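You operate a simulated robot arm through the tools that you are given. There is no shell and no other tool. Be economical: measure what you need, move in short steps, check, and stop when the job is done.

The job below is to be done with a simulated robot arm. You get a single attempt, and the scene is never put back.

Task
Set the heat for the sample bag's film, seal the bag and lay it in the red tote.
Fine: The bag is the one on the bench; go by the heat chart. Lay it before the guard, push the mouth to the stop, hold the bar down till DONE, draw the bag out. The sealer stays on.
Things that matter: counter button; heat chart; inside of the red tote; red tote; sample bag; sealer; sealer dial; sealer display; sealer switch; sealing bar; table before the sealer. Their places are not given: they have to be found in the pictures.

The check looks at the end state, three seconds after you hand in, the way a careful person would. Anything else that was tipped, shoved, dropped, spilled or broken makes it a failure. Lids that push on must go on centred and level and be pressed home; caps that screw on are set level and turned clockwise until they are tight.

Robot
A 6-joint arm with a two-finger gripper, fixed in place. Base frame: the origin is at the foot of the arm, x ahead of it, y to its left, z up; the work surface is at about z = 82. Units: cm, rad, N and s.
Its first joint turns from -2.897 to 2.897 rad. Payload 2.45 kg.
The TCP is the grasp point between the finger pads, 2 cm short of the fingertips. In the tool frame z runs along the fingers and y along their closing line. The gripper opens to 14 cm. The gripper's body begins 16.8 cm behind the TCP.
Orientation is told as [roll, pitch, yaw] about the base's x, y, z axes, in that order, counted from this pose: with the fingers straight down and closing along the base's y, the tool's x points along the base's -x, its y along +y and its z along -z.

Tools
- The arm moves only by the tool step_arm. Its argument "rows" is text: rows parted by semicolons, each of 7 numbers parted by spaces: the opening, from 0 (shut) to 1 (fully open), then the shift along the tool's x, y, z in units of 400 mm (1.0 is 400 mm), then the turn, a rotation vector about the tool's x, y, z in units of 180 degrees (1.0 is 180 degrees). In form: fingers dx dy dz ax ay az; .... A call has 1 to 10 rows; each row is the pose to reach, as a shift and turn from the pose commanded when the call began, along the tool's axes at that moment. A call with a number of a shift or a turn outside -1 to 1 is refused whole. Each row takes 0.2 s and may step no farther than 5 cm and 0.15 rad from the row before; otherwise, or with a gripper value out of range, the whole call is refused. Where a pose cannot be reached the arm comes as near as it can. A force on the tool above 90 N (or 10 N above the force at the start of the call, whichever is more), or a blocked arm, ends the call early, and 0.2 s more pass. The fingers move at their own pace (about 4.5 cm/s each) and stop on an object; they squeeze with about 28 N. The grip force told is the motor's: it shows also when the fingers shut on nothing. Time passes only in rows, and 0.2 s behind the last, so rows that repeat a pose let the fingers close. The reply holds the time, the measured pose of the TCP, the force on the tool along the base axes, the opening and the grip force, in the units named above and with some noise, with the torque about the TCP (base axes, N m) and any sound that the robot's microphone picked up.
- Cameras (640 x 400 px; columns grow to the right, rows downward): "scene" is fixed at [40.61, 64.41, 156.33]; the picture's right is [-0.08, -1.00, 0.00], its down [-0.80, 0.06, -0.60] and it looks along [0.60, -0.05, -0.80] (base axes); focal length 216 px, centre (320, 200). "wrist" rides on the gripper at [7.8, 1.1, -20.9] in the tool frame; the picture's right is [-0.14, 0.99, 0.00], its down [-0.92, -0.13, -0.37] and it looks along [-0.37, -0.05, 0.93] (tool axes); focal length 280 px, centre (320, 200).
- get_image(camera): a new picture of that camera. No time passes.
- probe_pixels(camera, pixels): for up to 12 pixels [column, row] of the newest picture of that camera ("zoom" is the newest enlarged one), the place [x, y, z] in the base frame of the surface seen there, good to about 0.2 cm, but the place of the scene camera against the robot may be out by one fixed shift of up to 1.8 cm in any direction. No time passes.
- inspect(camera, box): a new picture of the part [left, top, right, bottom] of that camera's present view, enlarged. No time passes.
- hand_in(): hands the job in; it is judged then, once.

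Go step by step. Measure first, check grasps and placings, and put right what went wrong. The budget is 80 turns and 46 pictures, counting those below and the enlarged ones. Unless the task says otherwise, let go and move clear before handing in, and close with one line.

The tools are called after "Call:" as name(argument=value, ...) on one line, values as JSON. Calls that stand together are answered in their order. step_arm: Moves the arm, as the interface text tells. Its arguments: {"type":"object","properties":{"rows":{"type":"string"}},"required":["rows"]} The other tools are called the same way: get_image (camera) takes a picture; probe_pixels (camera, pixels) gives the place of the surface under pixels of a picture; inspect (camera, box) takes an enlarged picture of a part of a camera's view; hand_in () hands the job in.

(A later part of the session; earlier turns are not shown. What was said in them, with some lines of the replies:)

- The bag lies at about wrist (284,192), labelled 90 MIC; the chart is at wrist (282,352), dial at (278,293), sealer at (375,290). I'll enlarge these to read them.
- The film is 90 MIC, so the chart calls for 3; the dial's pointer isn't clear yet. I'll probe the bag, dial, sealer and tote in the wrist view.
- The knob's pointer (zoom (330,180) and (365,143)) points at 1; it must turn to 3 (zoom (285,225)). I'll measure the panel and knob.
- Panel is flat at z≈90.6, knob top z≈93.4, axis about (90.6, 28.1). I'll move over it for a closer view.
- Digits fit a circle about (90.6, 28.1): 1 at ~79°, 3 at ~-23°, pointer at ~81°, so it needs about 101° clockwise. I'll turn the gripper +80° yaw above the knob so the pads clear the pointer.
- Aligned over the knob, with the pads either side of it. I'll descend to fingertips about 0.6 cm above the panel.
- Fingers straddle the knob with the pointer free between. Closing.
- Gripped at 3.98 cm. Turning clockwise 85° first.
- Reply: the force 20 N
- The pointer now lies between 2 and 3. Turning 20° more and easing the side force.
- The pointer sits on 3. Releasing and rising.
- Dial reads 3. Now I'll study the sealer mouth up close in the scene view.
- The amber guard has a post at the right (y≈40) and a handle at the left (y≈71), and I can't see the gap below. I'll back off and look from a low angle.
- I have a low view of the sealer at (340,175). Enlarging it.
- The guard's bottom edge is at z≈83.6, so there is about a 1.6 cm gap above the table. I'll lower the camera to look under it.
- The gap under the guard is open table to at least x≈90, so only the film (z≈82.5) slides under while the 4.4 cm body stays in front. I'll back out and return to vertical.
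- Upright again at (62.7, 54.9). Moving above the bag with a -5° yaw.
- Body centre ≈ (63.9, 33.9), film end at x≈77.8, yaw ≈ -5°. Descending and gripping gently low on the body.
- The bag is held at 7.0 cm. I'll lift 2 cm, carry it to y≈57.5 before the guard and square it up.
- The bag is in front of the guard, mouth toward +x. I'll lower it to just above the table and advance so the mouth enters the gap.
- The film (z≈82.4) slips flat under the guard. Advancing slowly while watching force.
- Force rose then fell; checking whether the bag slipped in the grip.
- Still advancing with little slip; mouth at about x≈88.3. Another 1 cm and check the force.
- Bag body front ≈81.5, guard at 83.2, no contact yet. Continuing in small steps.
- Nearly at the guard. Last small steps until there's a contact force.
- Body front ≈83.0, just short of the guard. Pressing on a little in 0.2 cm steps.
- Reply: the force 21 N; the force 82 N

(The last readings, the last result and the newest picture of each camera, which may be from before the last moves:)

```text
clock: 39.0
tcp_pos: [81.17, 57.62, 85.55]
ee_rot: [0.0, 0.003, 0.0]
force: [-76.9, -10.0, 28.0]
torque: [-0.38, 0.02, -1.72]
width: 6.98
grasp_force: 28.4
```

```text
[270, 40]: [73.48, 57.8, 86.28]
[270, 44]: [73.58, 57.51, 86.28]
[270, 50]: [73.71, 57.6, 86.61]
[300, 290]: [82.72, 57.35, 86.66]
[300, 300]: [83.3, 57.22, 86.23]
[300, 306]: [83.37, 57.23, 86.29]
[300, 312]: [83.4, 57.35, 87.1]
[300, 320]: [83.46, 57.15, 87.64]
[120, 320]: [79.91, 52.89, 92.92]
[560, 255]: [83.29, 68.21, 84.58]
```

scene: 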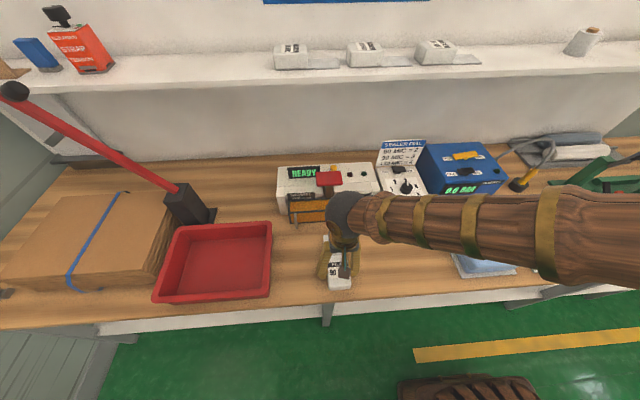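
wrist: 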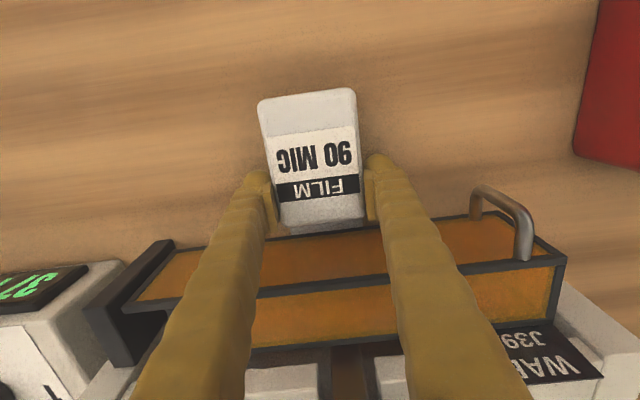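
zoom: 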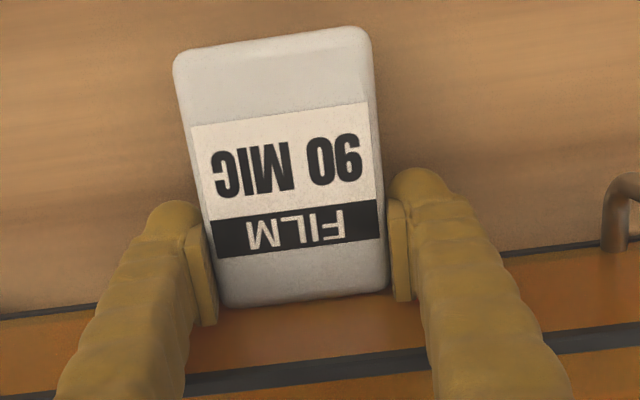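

A firm contact (-77 N): the bag/fingers meet the guard at x≈83.2. I'll release at once, ease back and rise to look.

Call:
step_arm(rows="0.65 0 0 0 0 0 0; 0.65 0.006 0 0 0 0 0; 0.65 0.02 0 0 0 0 0; 0.65 0.02 0 0 0 0 0; 0.65 0.02 0 -0.1 0 0 0; 0.65 0.08 0 -0.2 0 0 0; 0.65 0.16 0 -0.25 0 0 0; 0.65 0.24 0 -0.3 0 0 0")

Call:
get_image(camera="wrist")

Call:
probe_pixels(camera="wrist", pixels=[[320, 150], [320, 200], [250, 230], [450, 220], [320, 230], [320, 240]])

```text
clock: 40.8
tcp_pos: [71.57, 57.46, 97.57]
ee_rot: [0.0, 0.001, 0.0]
force: [0.4, -0.2, 0.0]
torque: [-0.01, 0.03, 0.0]
width: 9.1
grasp_force: 0.0
```

```text
10 pictures are left
```

wrist: 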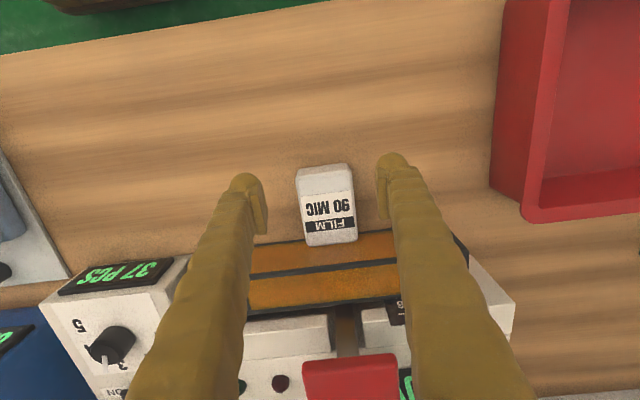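

```text
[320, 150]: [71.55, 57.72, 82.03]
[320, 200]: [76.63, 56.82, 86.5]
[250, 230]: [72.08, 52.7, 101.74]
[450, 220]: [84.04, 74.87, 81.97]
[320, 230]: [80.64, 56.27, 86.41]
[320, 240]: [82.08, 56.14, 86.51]
```

Call:
probe_pixels(camera="wrist", pixels=[[330, 242], [330, 244], [330, 246], [330, 250], [320, 164], [320, 167], [320, 170], [300, 180], [355, 235], [308, 244], [350, 380], [340, 335]])

```text
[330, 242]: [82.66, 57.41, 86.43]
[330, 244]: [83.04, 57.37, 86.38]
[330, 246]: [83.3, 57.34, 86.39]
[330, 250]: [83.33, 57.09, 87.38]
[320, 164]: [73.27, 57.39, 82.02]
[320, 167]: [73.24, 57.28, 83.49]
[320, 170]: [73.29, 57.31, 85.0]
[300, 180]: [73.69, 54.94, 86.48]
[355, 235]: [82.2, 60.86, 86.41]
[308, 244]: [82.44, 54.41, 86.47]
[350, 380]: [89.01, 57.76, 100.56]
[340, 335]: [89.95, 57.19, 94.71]
```

The bag body is flush with the guard (front ≈83.2, back ≈73.2). Next I'll close the fingers and go above the red handle at (89.0, 57.6, 100.6).

Call:
step_arm(rows="0 0 0 -0.11 0 0 0; 0 0 0 -0.22 0 0 0; 0 -0.11 0.002 -0.22 0 0 0; 0 -0.22 0.003 -0.22 0 0 0; 0 -0.33 0.003 -0.22 0 0 0; 0 -0.436 0.003 -0.22 0 0 0; 0 -0.436 0.003 -0.22 0 0 0; 0 -0.436 0.003 -0.19 0 0 0")

Call:
inspect(camera="scene", box=[260, 130, 420, 290])

Call:
probe_pixels(camera="zoom", pixels=[[240, 180], [265, 180], [220, 180], [180, 165]])

```text
clock: 42.6
tcp_pos: [89.51, 57.48, 105.16]
ee_rot: [-0.001, 0.001, 0.0]
force: [0.3, -0.3, 0.5]
torque: [0.01, -0.01, -0.04]
width: 0.01
grasp_force: 27.7
```

```text
2.50 times, centred on (340, 210) of scene
```

zoom: 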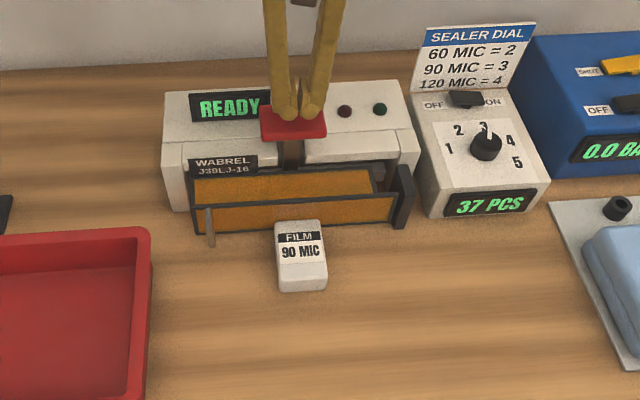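

```text
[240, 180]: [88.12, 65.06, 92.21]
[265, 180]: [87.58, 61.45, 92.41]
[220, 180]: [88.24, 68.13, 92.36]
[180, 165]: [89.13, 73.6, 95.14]
```

Fingertips are over the red handle, READY shown, dial at 3. Pressing down in small steps.

Call:
step_arm(rows="0 0.006 0 0.02 0 0 0; 0 0.006 0 0.04 0 0 0; 0 0.006 0 0.055 0 0 0; 0 0.006 0 0.065 0 0 0; 0 0.006 0 0.075 0 0 0")

Call:
step_arm(rows="0 0 0 0.01 0 0 0; 0 0 0 0.02 0 0 0; 0 0 0 0.03 0 0 0")

```text
clock: 43.8
tcp_pos: [88.96, 57.72, 102.02]
ee_rot: [-0.002, 0.0, 0.0]
force: [-0.7, 0.1, 2.6]
torque: [-0.02, 0.02, 0.0]
width: 0.59
grasp_force: 29.1
```

```text
clock: 44.6
tcp_pos: [88.97, 57.71, 100.9]
ee_rot: [0.002, 0.001, -0.001]
force: [1.5, -0.3, 3.6]
torque: [0.02, -0.02, -0.01]
width: 0.6
grasp_force: 30.0
```

The handle seems to yield (3–4 N), but the fingers read 0.6 cm open. Checking the picture.

Call:
inspect(camera="scene", box=[260, 130, 380, 240])

```text
3.64 times, centred on (320, 185) of scene
```

zoom: 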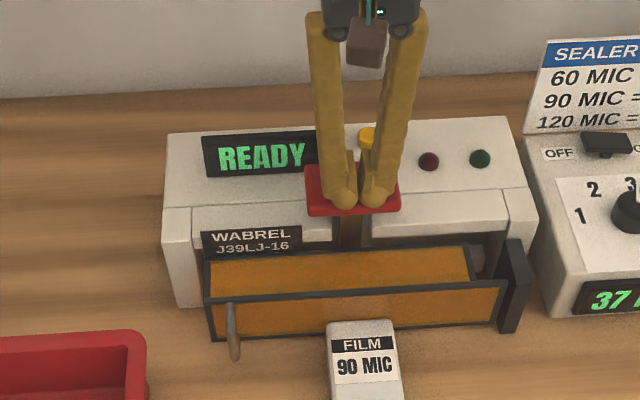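

The handle is moving down under the fingertips. Continuing until the bar meets resistance.

Call:
step_arm(rows="0 0 0 0.01 0 0 0; 0 0 0 0.02 0 0 0; 0 0 0 0.03 0 0 0")

Call:
step_arm(rows="0 0 0 0.01 0 0 0; 0 0 0 0.02 0 0 0; 0 0 0 0.03 0 0 0")

```text
clock: 45.4
tcp_pos: [88.95, 57.68, 99.68]
ee_rot: [-0.001, 0.0, 0.0]
force: [0.7, 1.8, 6.1]
torque: [0.01, -0.03, 0.0]
width: 0.61
grasp_force: 29.5
```

```text
clock: 46.2
tcp_pos: [89.03, 57.75, 99.51]
ee_rot: [0.006, -0.007, 0.0]
force: [-4.7, -2.6, 19.4]
torque: [-0.08, 0.17, 0.17]
width: 0.61
grasp_force: 29.3
stopped in row 3: the force on the tool passed its limit at 98 N (the readings are from after the stop); the commanded pose is now the measured one
```

The bar is bottomed at z≈99.5 and held with ~19 N. Holding.

Call:
step_arm(rows="0 0 0 0.002 0 0 0; 0 0 0 0.002 0 0 0; 0 0 0 0.002 0 0 0; 0 0 0 0.002 0 0 0; 0 0 0 0.002 0 0 0; 0 0 0 0.002 0 0 0; 0 0 0 0.002 0 0 0; 0 0 0 0.002 0 0 0")

Call:
inspect(camera="scene", box=[260, 130, 380, 240])

```text
clock: 48.0
tcp_pos: [89.04, 57.68, 99.44]
ee_rot: [0.006, -0.009, 0.001]
force: [8.3, 4.5, 64.3]
torque: [-0.1, 0.11, 0.01]
width: 0.59
grasp_force: 29.3
```

```text
3.64 times, centred on (320, 185) of scene
```

zoom: 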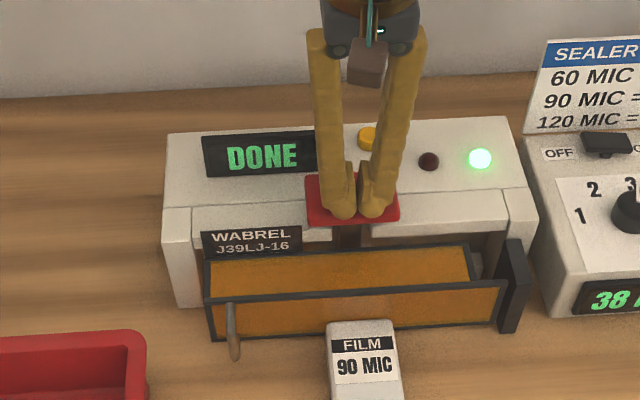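

DONE, green lamp lit, counter 38. Raising the bar and moving back over the bag.

Call:
step_arm(rows="0 0 0 -0.02 0 0 0; 0 0 0 -0.04 0 0 0; 0 0 0 -0.06 0 0 0; 0 0 0 -0.1 0 0 0; 0 0 0 -0.2 0 0 0; 0.3 0.1 -0.005 -0.2 0 0 0; 0.65 0.2 -0.009 -0.2 0 0 0; 0.65 0.295 -0.009 -0.2 0 0 0; 0.65 0.295 -0.009 -0.2 0 0 0; 0.65 0.295 -0.009 -0.2 0 0 0")

Call:
get_image(camera="wrist")

Call:
probe_pixels(camera="wrist", pixels=[[310, 120], [320, 150], [330, 180], [300, 100], [345, 100]])

```text
clock: 50.2
tcp_pos: [77.11, 57.44, 106.93]
ee_rot: [0.004, -0.005, 0.0]
force: [-0.1, -0.2, 0.3]
torque: [-0.01, 0.0, -0.02]
width: 9.08
grasp_force: 0.1
```

```text
6 pictures are left
```

wrist: 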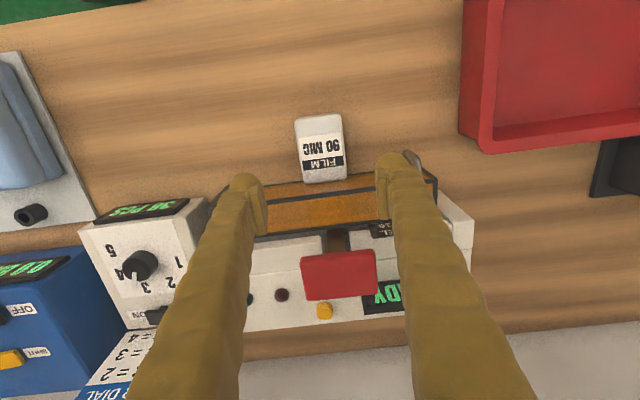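

```text
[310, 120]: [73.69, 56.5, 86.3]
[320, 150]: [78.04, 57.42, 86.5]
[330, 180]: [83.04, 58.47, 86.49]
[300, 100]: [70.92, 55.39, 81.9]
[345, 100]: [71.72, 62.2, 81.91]
```

Bag still in place, centre ≈ (78.2, 57.4). Descending to grip it mid-body; also probing the tote.

Call:
probe_pixels(camera="wrist", pixels=[[560, 60], [520, 100], [600, 100], [490, 130], [468, 60], [600, 130], [560, 20], [630, 60], [480, 152], [500, 20]])

Call:
step_arm(rows="0.65 0 -0.001 0.12 0 0 0; 0.65 0 -0.001 0.24 0 0 0; 0.65 0 -0.001 0.36 0 0 0; 0.65 0 -0.001 0.46 0 0 0; 0.65 0 -0.001 0.52 0 0 0; 0.65 0 -0.001 0.548 0 0 0; 0.3 0 -0.001 0.548 0 0 0; 0.3 0 -0.001 0.548 0 0 0; 0.3 0 -0.001 0.548 0 0 0; 0.3 0 -0.001 0.548 0 0 0")

Call:
probe_pixels(camera="scene", pixels=[[215, 260], [170, 270], [250, 250], [180, 235], [255, 270], [218, 228], [165, 295], [268, 225], [215, 290], [182, 230]])

```text
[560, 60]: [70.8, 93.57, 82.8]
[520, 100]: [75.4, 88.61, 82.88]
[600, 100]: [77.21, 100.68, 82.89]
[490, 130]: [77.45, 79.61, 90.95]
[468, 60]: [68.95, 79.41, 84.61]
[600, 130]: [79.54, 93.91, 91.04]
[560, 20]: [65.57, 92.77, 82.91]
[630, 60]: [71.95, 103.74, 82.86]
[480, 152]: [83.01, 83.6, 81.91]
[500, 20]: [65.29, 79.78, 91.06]
```

```text
clock: 52.4
tcp_pos: [77.28, 57.44, 85.24]
ee_rot: [0.004, -0.006, 0.0]
force: [0.1, -0.9, -0.6]
torque: [0.06, -0.04, -0.01]
width: 7.1
grasp_force: 28.8
```

```text
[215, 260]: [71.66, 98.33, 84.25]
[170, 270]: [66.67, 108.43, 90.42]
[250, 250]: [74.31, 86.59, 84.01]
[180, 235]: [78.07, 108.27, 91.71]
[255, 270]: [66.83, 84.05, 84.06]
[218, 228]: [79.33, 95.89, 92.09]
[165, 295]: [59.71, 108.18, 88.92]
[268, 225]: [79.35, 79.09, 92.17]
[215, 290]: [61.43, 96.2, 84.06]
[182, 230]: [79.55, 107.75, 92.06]
```

Bag gripped at 7.1 cm. The tote (inside about y 81–107, x 59–78, floor 82.9, rim 91) is beyond vertical-tool reach, so I'll draw the bag out, set it down and regrip with the tool tilted outward. Drawing out now.

Call:
step_arm(rows="0.3 0 0 -0.005 0 0 0; 0.3 0.03 0 -0.005 0 0 0; 0.3 0.07 0 -0.005 0 0 0; 0.3 0.12 0 -0.005 0 0 0; 0.3 0.17 0 -0.005 0 0 0; 0.3 0.22 0 -0.005 0 0 0; 0.3 0.27 0 -0.005 0 0 0; 0.3 0.30 0 -0.005 0 0 0; 0.3 0.30 0 -0.005 0 0 0")

Call:
get_image(camera="wrist")

Call:
probe_pixels(camera="wrist", pixels=[[310, 120], [310, 115], [330, 200], [330, 260], [335, 290], [335, 300], [335, 305]])

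```text
clock: 54.4
tcp_pos: [65.26, 57.32, 85.36]
ee_rot: [0.005, -0.007, 0.0]
force: [1.8, -0.3, -1.7]
torque: [0.0, 0.03, 0.0]
width: 7.06
grasp_force: 27.6
```

```text
5 pictures are left
```

wrist: 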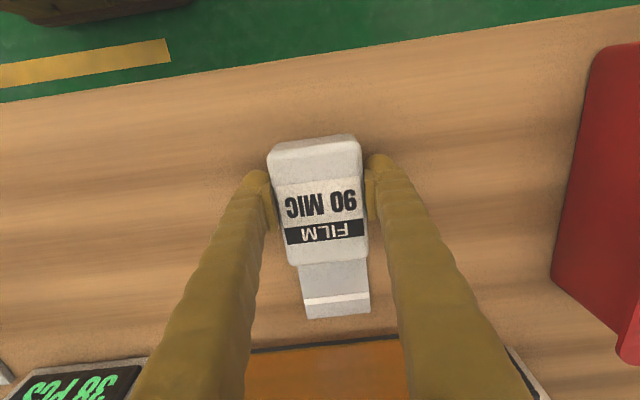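

```text
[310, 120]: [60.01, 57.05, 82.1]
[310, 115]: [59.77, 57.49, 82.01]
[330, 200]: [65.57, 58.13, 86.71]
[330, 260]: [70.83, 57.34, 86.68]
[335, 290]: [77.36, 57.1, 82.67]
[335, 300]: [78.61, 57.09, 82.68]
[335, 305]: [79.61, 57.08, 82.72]
```

A white seal line shows across the film; the bag is out. Setting it down, releasing, rising and tilting the tool 0.6 rad outward.

Call:
step_arm(rows="0.3 0 0 0.005 0 0 0; 0.65 0 0 0.005 0 0 0; 0.65 0 0 0.005 0 0 0; 0.65 0 0 -0.06 0 0 0; 0.65 0 0 -0.15 0 0 0; 0.65 0 0 -0.15 0 -0.038 0; 0.65 0 0 -0.15 0 -0.076 0; 0.65 0 0 -0.15 0 -0.114 0; 0.65 0 0 -0.15 0 -0.152 0; 0.65 0 0 -0.15 0 -0.19 0")

```text
clock: 56.6
tcp_pos: [65.22, 57.34, 91.31]
ee_rot: [0.005, -0.603, -0.002]
force: [0.3, 0.2, -0.3]
torque: [0.01, 0.04, 0.02]
width: 9.09
grasp_force: 0.1
```

Tilted. Descending straight down to z≈85.4 and gripping.

Call:
step_arm(rows="0.65 0.03 0 0.05 0 0 0; 0.65 0.055 0 0.09 0 0 0; 0.65 0.0775 0 0.126 0 0 0; 0.65 0.0775 0 0.126 0 0 0; 0.3 0.0775 0 0.126 0 0 0; 0.3 0.0775 0 0.126 0 0 0; 0.3 0.0775 0 0.126 0 0 0; 0.3 0.0775 0 0.126 0 0 0")

```text
clock: 58.4
tcp_pos: [65.58, 57.33, 85.65]
ee_rot: [0.006, -0.603, -0.005]
force: [0.5, -0.2, -0.3]
torque: [-0.01, 0.04, -0.01]
width: 7.35
grasp_force: 28.1
```

Gripped (7.35 cm) with the tilted tool. Lifting level to z≈100.

Call:
step_arm(rows="0.3 -0.02 0 -0.03 0 0 0; 0.3 -0.08 0 -0.115 0 0 0; 0.3 -0.14 0 -0.205 0 0 0; 0.3 -0.205 0 -0.299 0 0 0; 0.3 -0.205 0 -0.299 0 0 0")

Call:
step_arm(rows="0.3 0.0 0 0 -0.025 0 -0.0365; 0.3 0 0 0 -0.05 0 -0.073; 0.3 0 0 0 -0.075 0 -0.1095; 0.3 0 0 0 -0.1 0 -0.146; 0.3 0 0 0 -0.125 0 -0.1825; 0.3 0 0 0 -0.15 0 -0.219; 0.3 0 0 0 -0.175 0 -0.2555; 0.3 0 0 0 -0.2 0 -0.292; 0.3 0 0 0 -0.225 0 -0.3285; 0.3 0 0 0 -0.25 0 -0.365")

```text
clock: 59.6
tcp_pos: [65.46, 57.37, 99.94]
ee_rot: [0.005, -0.601, -0.003]
force: [-0.3, -0.2, -0.7]
torque: [0.03, 0.0, 0.01]
width: 7.38
grasp_force: 27.7
```

```text
clock: 61.8
tcp_pos: [65.55, 57.43, 100.1]
ee_rot: [-0.001, -0.605, 1.393]
force: [-0.5, 0.7, -2.0]
torque: [-0.02, -0.02, -0.01]
width: 7.33
grasp_force: 27.7
```

Held level at yaw 80°. Carrying it over the tote at z≈100 to test reach.

Call:
step_arm(rows="0.3 -0.0784 0.0187 0.0539 0 0 0; 0.3 -0.1568 0.0374 0.1078 0 0 0; 0.3 -0.2351 0.0561 0.1616 0 0 0; 0.3 -0.3135 0.0748 0.2155 0 0 0; 0.3 -0.3919 0.0934 0.2694 0 0 0; 0.3 -0.4703 0.1121 0.3233 0 0 0; 0.3 -0.5486 0.1308 0.3771 0 0 0; 0.3 -0.627 0.1495 0.431 0 0 0; 0.3 -0.627 0.1495 0.431 0 0 0")

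Call:
get_image(camera="wrist")

```text
clock: 63.8
tcp_pos: [65.03, 88.41, 100.18]
ee_rot: [-0.002, -0.606, 1.394]
force: [0.2, 0.7, -0.9]
torque: [-0.03, 0.03, -0.01]
width: 7.3
grasp_force: 27.8
```

```text
4 pictures are left
```

wrist: 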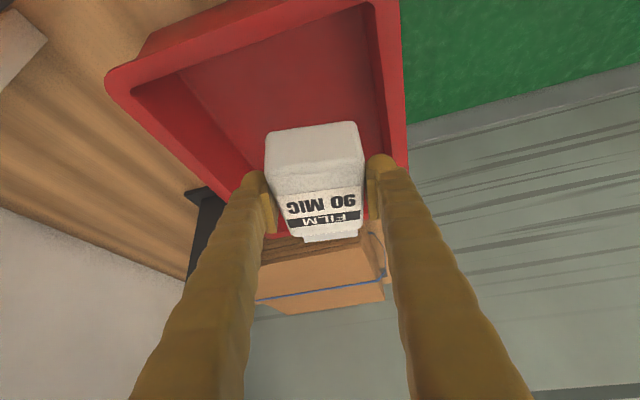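

Reach is fine. Measuring the tote walls around the bag before lowering.

Call:
probe_pixels(camera="wrist", pixels=[[300, 20], [380, 50], [370, 60], [355, 90], [345, 105], [240, 90], [270, 50], [240, 60], [180, 90], [320, 130], [325, 238], [397, 150]])

```text
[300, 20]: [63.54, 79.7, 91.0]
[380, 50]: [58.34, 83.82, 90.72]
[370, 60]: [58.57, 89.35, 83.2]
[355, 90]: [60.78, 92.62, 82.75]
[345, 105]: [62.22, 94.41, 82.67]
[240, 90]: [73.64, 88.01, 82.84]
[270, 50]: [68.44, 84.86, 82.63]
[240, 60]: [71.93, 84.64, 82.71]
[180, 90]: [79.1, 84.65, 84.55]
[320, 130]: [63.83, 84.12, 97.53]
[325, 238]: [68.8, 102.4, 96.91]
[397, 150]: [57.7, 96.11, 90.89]
```

Inside spans x≈58.5–79, y≈80.5–107. Shifting 2.5 cm to +x for finger clearance, then lowering to just above the floor.

Call:
step_arm(rows="0.3 -0.009 -0.0615 0.006 0 0 0; 0.3 -0.009 -0.0615 0.006 0 0 0; 0.3 0.036 -0.0615 0.071 0 0 0; 0.3 0.081 -0.0615 0.137 0 0 0; 0.3 0.126 -0.0615 0.202 0 0 0; 0.3 0.156 -0.0615 0.246 0 0 0; 0.3 0.1755 -0.0615 0.274 0 0 0; 0.3 0.1755 -0.0615 0.274 0 0 0")

Call:
get_image(camera="wrist")

Call:
probe_pixels(camera="wrist", pixels=[[310, 235], [320, 130], [320, 200], [290, 130], [350, 125], [325, 238]])

```text
clock: 65.6
tcp_pos: [67.48, 88.34, 87.03]
ee_rot: [-0.002, -0.606, 1.391]
force: [0.4, -1.1, -1.0]
torque: [-0.03, 0.01, 0.02]
width: 7.32
grasp_force: 27.8
```

```text
3 pictures are left
```

wrist: 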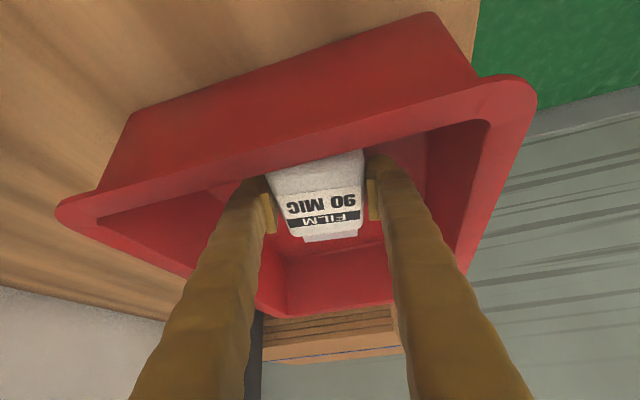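

```text
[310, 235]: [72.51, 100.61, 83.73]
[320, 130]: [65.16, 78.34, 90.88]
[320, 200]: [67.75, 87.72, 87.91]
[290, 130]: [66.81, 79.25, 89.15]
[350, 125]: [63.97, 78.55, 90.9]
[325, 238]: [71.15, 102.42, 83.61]
```

Bag is about 0.4 cm above the floor, well inside. Lowering, releasing and backing straight out along the fingers.

Call:
step_arm(rows="0.3 0.0057 0 0.008 0 0 0; 0.3 0.0057 0 0.008 0 0 0; 0.62 0.0057 0 0.008 0 0 0; 0.62 0.0057 0 0.008 0 0 0; 0.62 0.0057 0 0.008 0 0 0; 0.62 0.0057 0 -0.06 0 0 0; 0.62 0.0057 0 -0.16 0 0 0; 0.62 0.0057 0 -0.26 0 0 0; 0.62 0.0057 0 -0.36 0 0 0; 0.62 0.0057 0 -0.46 0 0 0")

Call:
get_image(camera="scene")

```text
clock: 67.8
tcp_pos: [65.51, 78.03, 102.01]
ee_rot: [-0.002, -0.603, 1.391]
force: [0.3, -0.1, -0.6]
torque: [0.04, -0.01, 0.03]
width: 8.68
grasp_force: 0.0
```

```text
2 pictures are left
```

scene: 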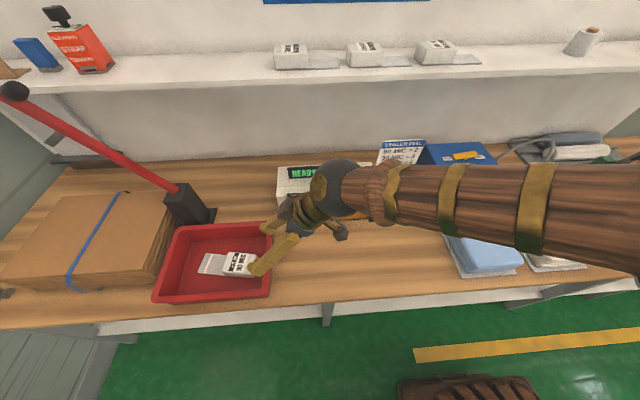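

The bag lies flat in the red tote. Moving clear upward for a last check.

Call:
step_arm(rows="0.62 -0.04 0.025 -0.065 0 0 0; 0.62 -0.08 0.05 -0.13 0 0 0; 0.62 -0.12 0.075 -0.195 0 0 0; 0.62 -0.16 0.1 -0.26 0 0 0; 0.62 -0.195 0.123 -0.322 0 0 0; 0.62 -0.195 0.123 -0.322 0 0 0")

Call:
inspect(camera="scene", box=[140, 130, 460, 320])

```text
clock: 69.2
tcp_pos: [60.49, 77.74, 116.97]
ee_rot: [-0.002, -0.605, 1.391]
force: [0.2, 1.0, 0.1]
torque: [0.02, 0.0, -0.03]
width: 8.68
grasp_force: 0.0
```

```text
2.00 times, centred on (300, 225) of scene
```

zoom: 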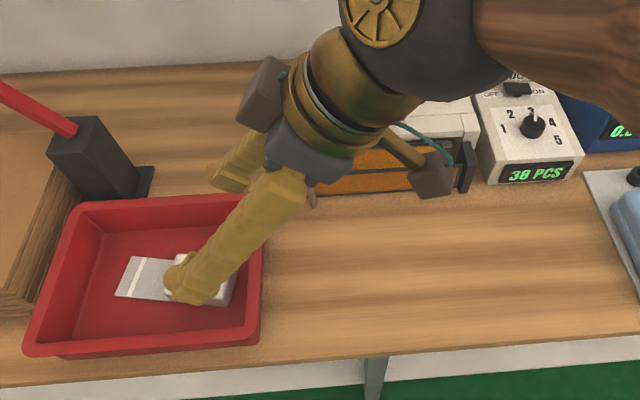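

The bag is sealed (seal line visible) and lies flat in the tote. The dial is at 3, the sealer is still on, and the arm is clear, so I'm handing in.

Call:
hand_in()

```text
The job is handed in.
```

I set the dial to 3 for the 90 MIC film, held the bar down until DONE, drew the bag out and laid it flat in the red tote with its seal line showing. The sealer was left on and the job is handed in. When I pushed the mouth to the stop, the bag or fingers pressed the guard at about 77 N; the guard did not appear to move.
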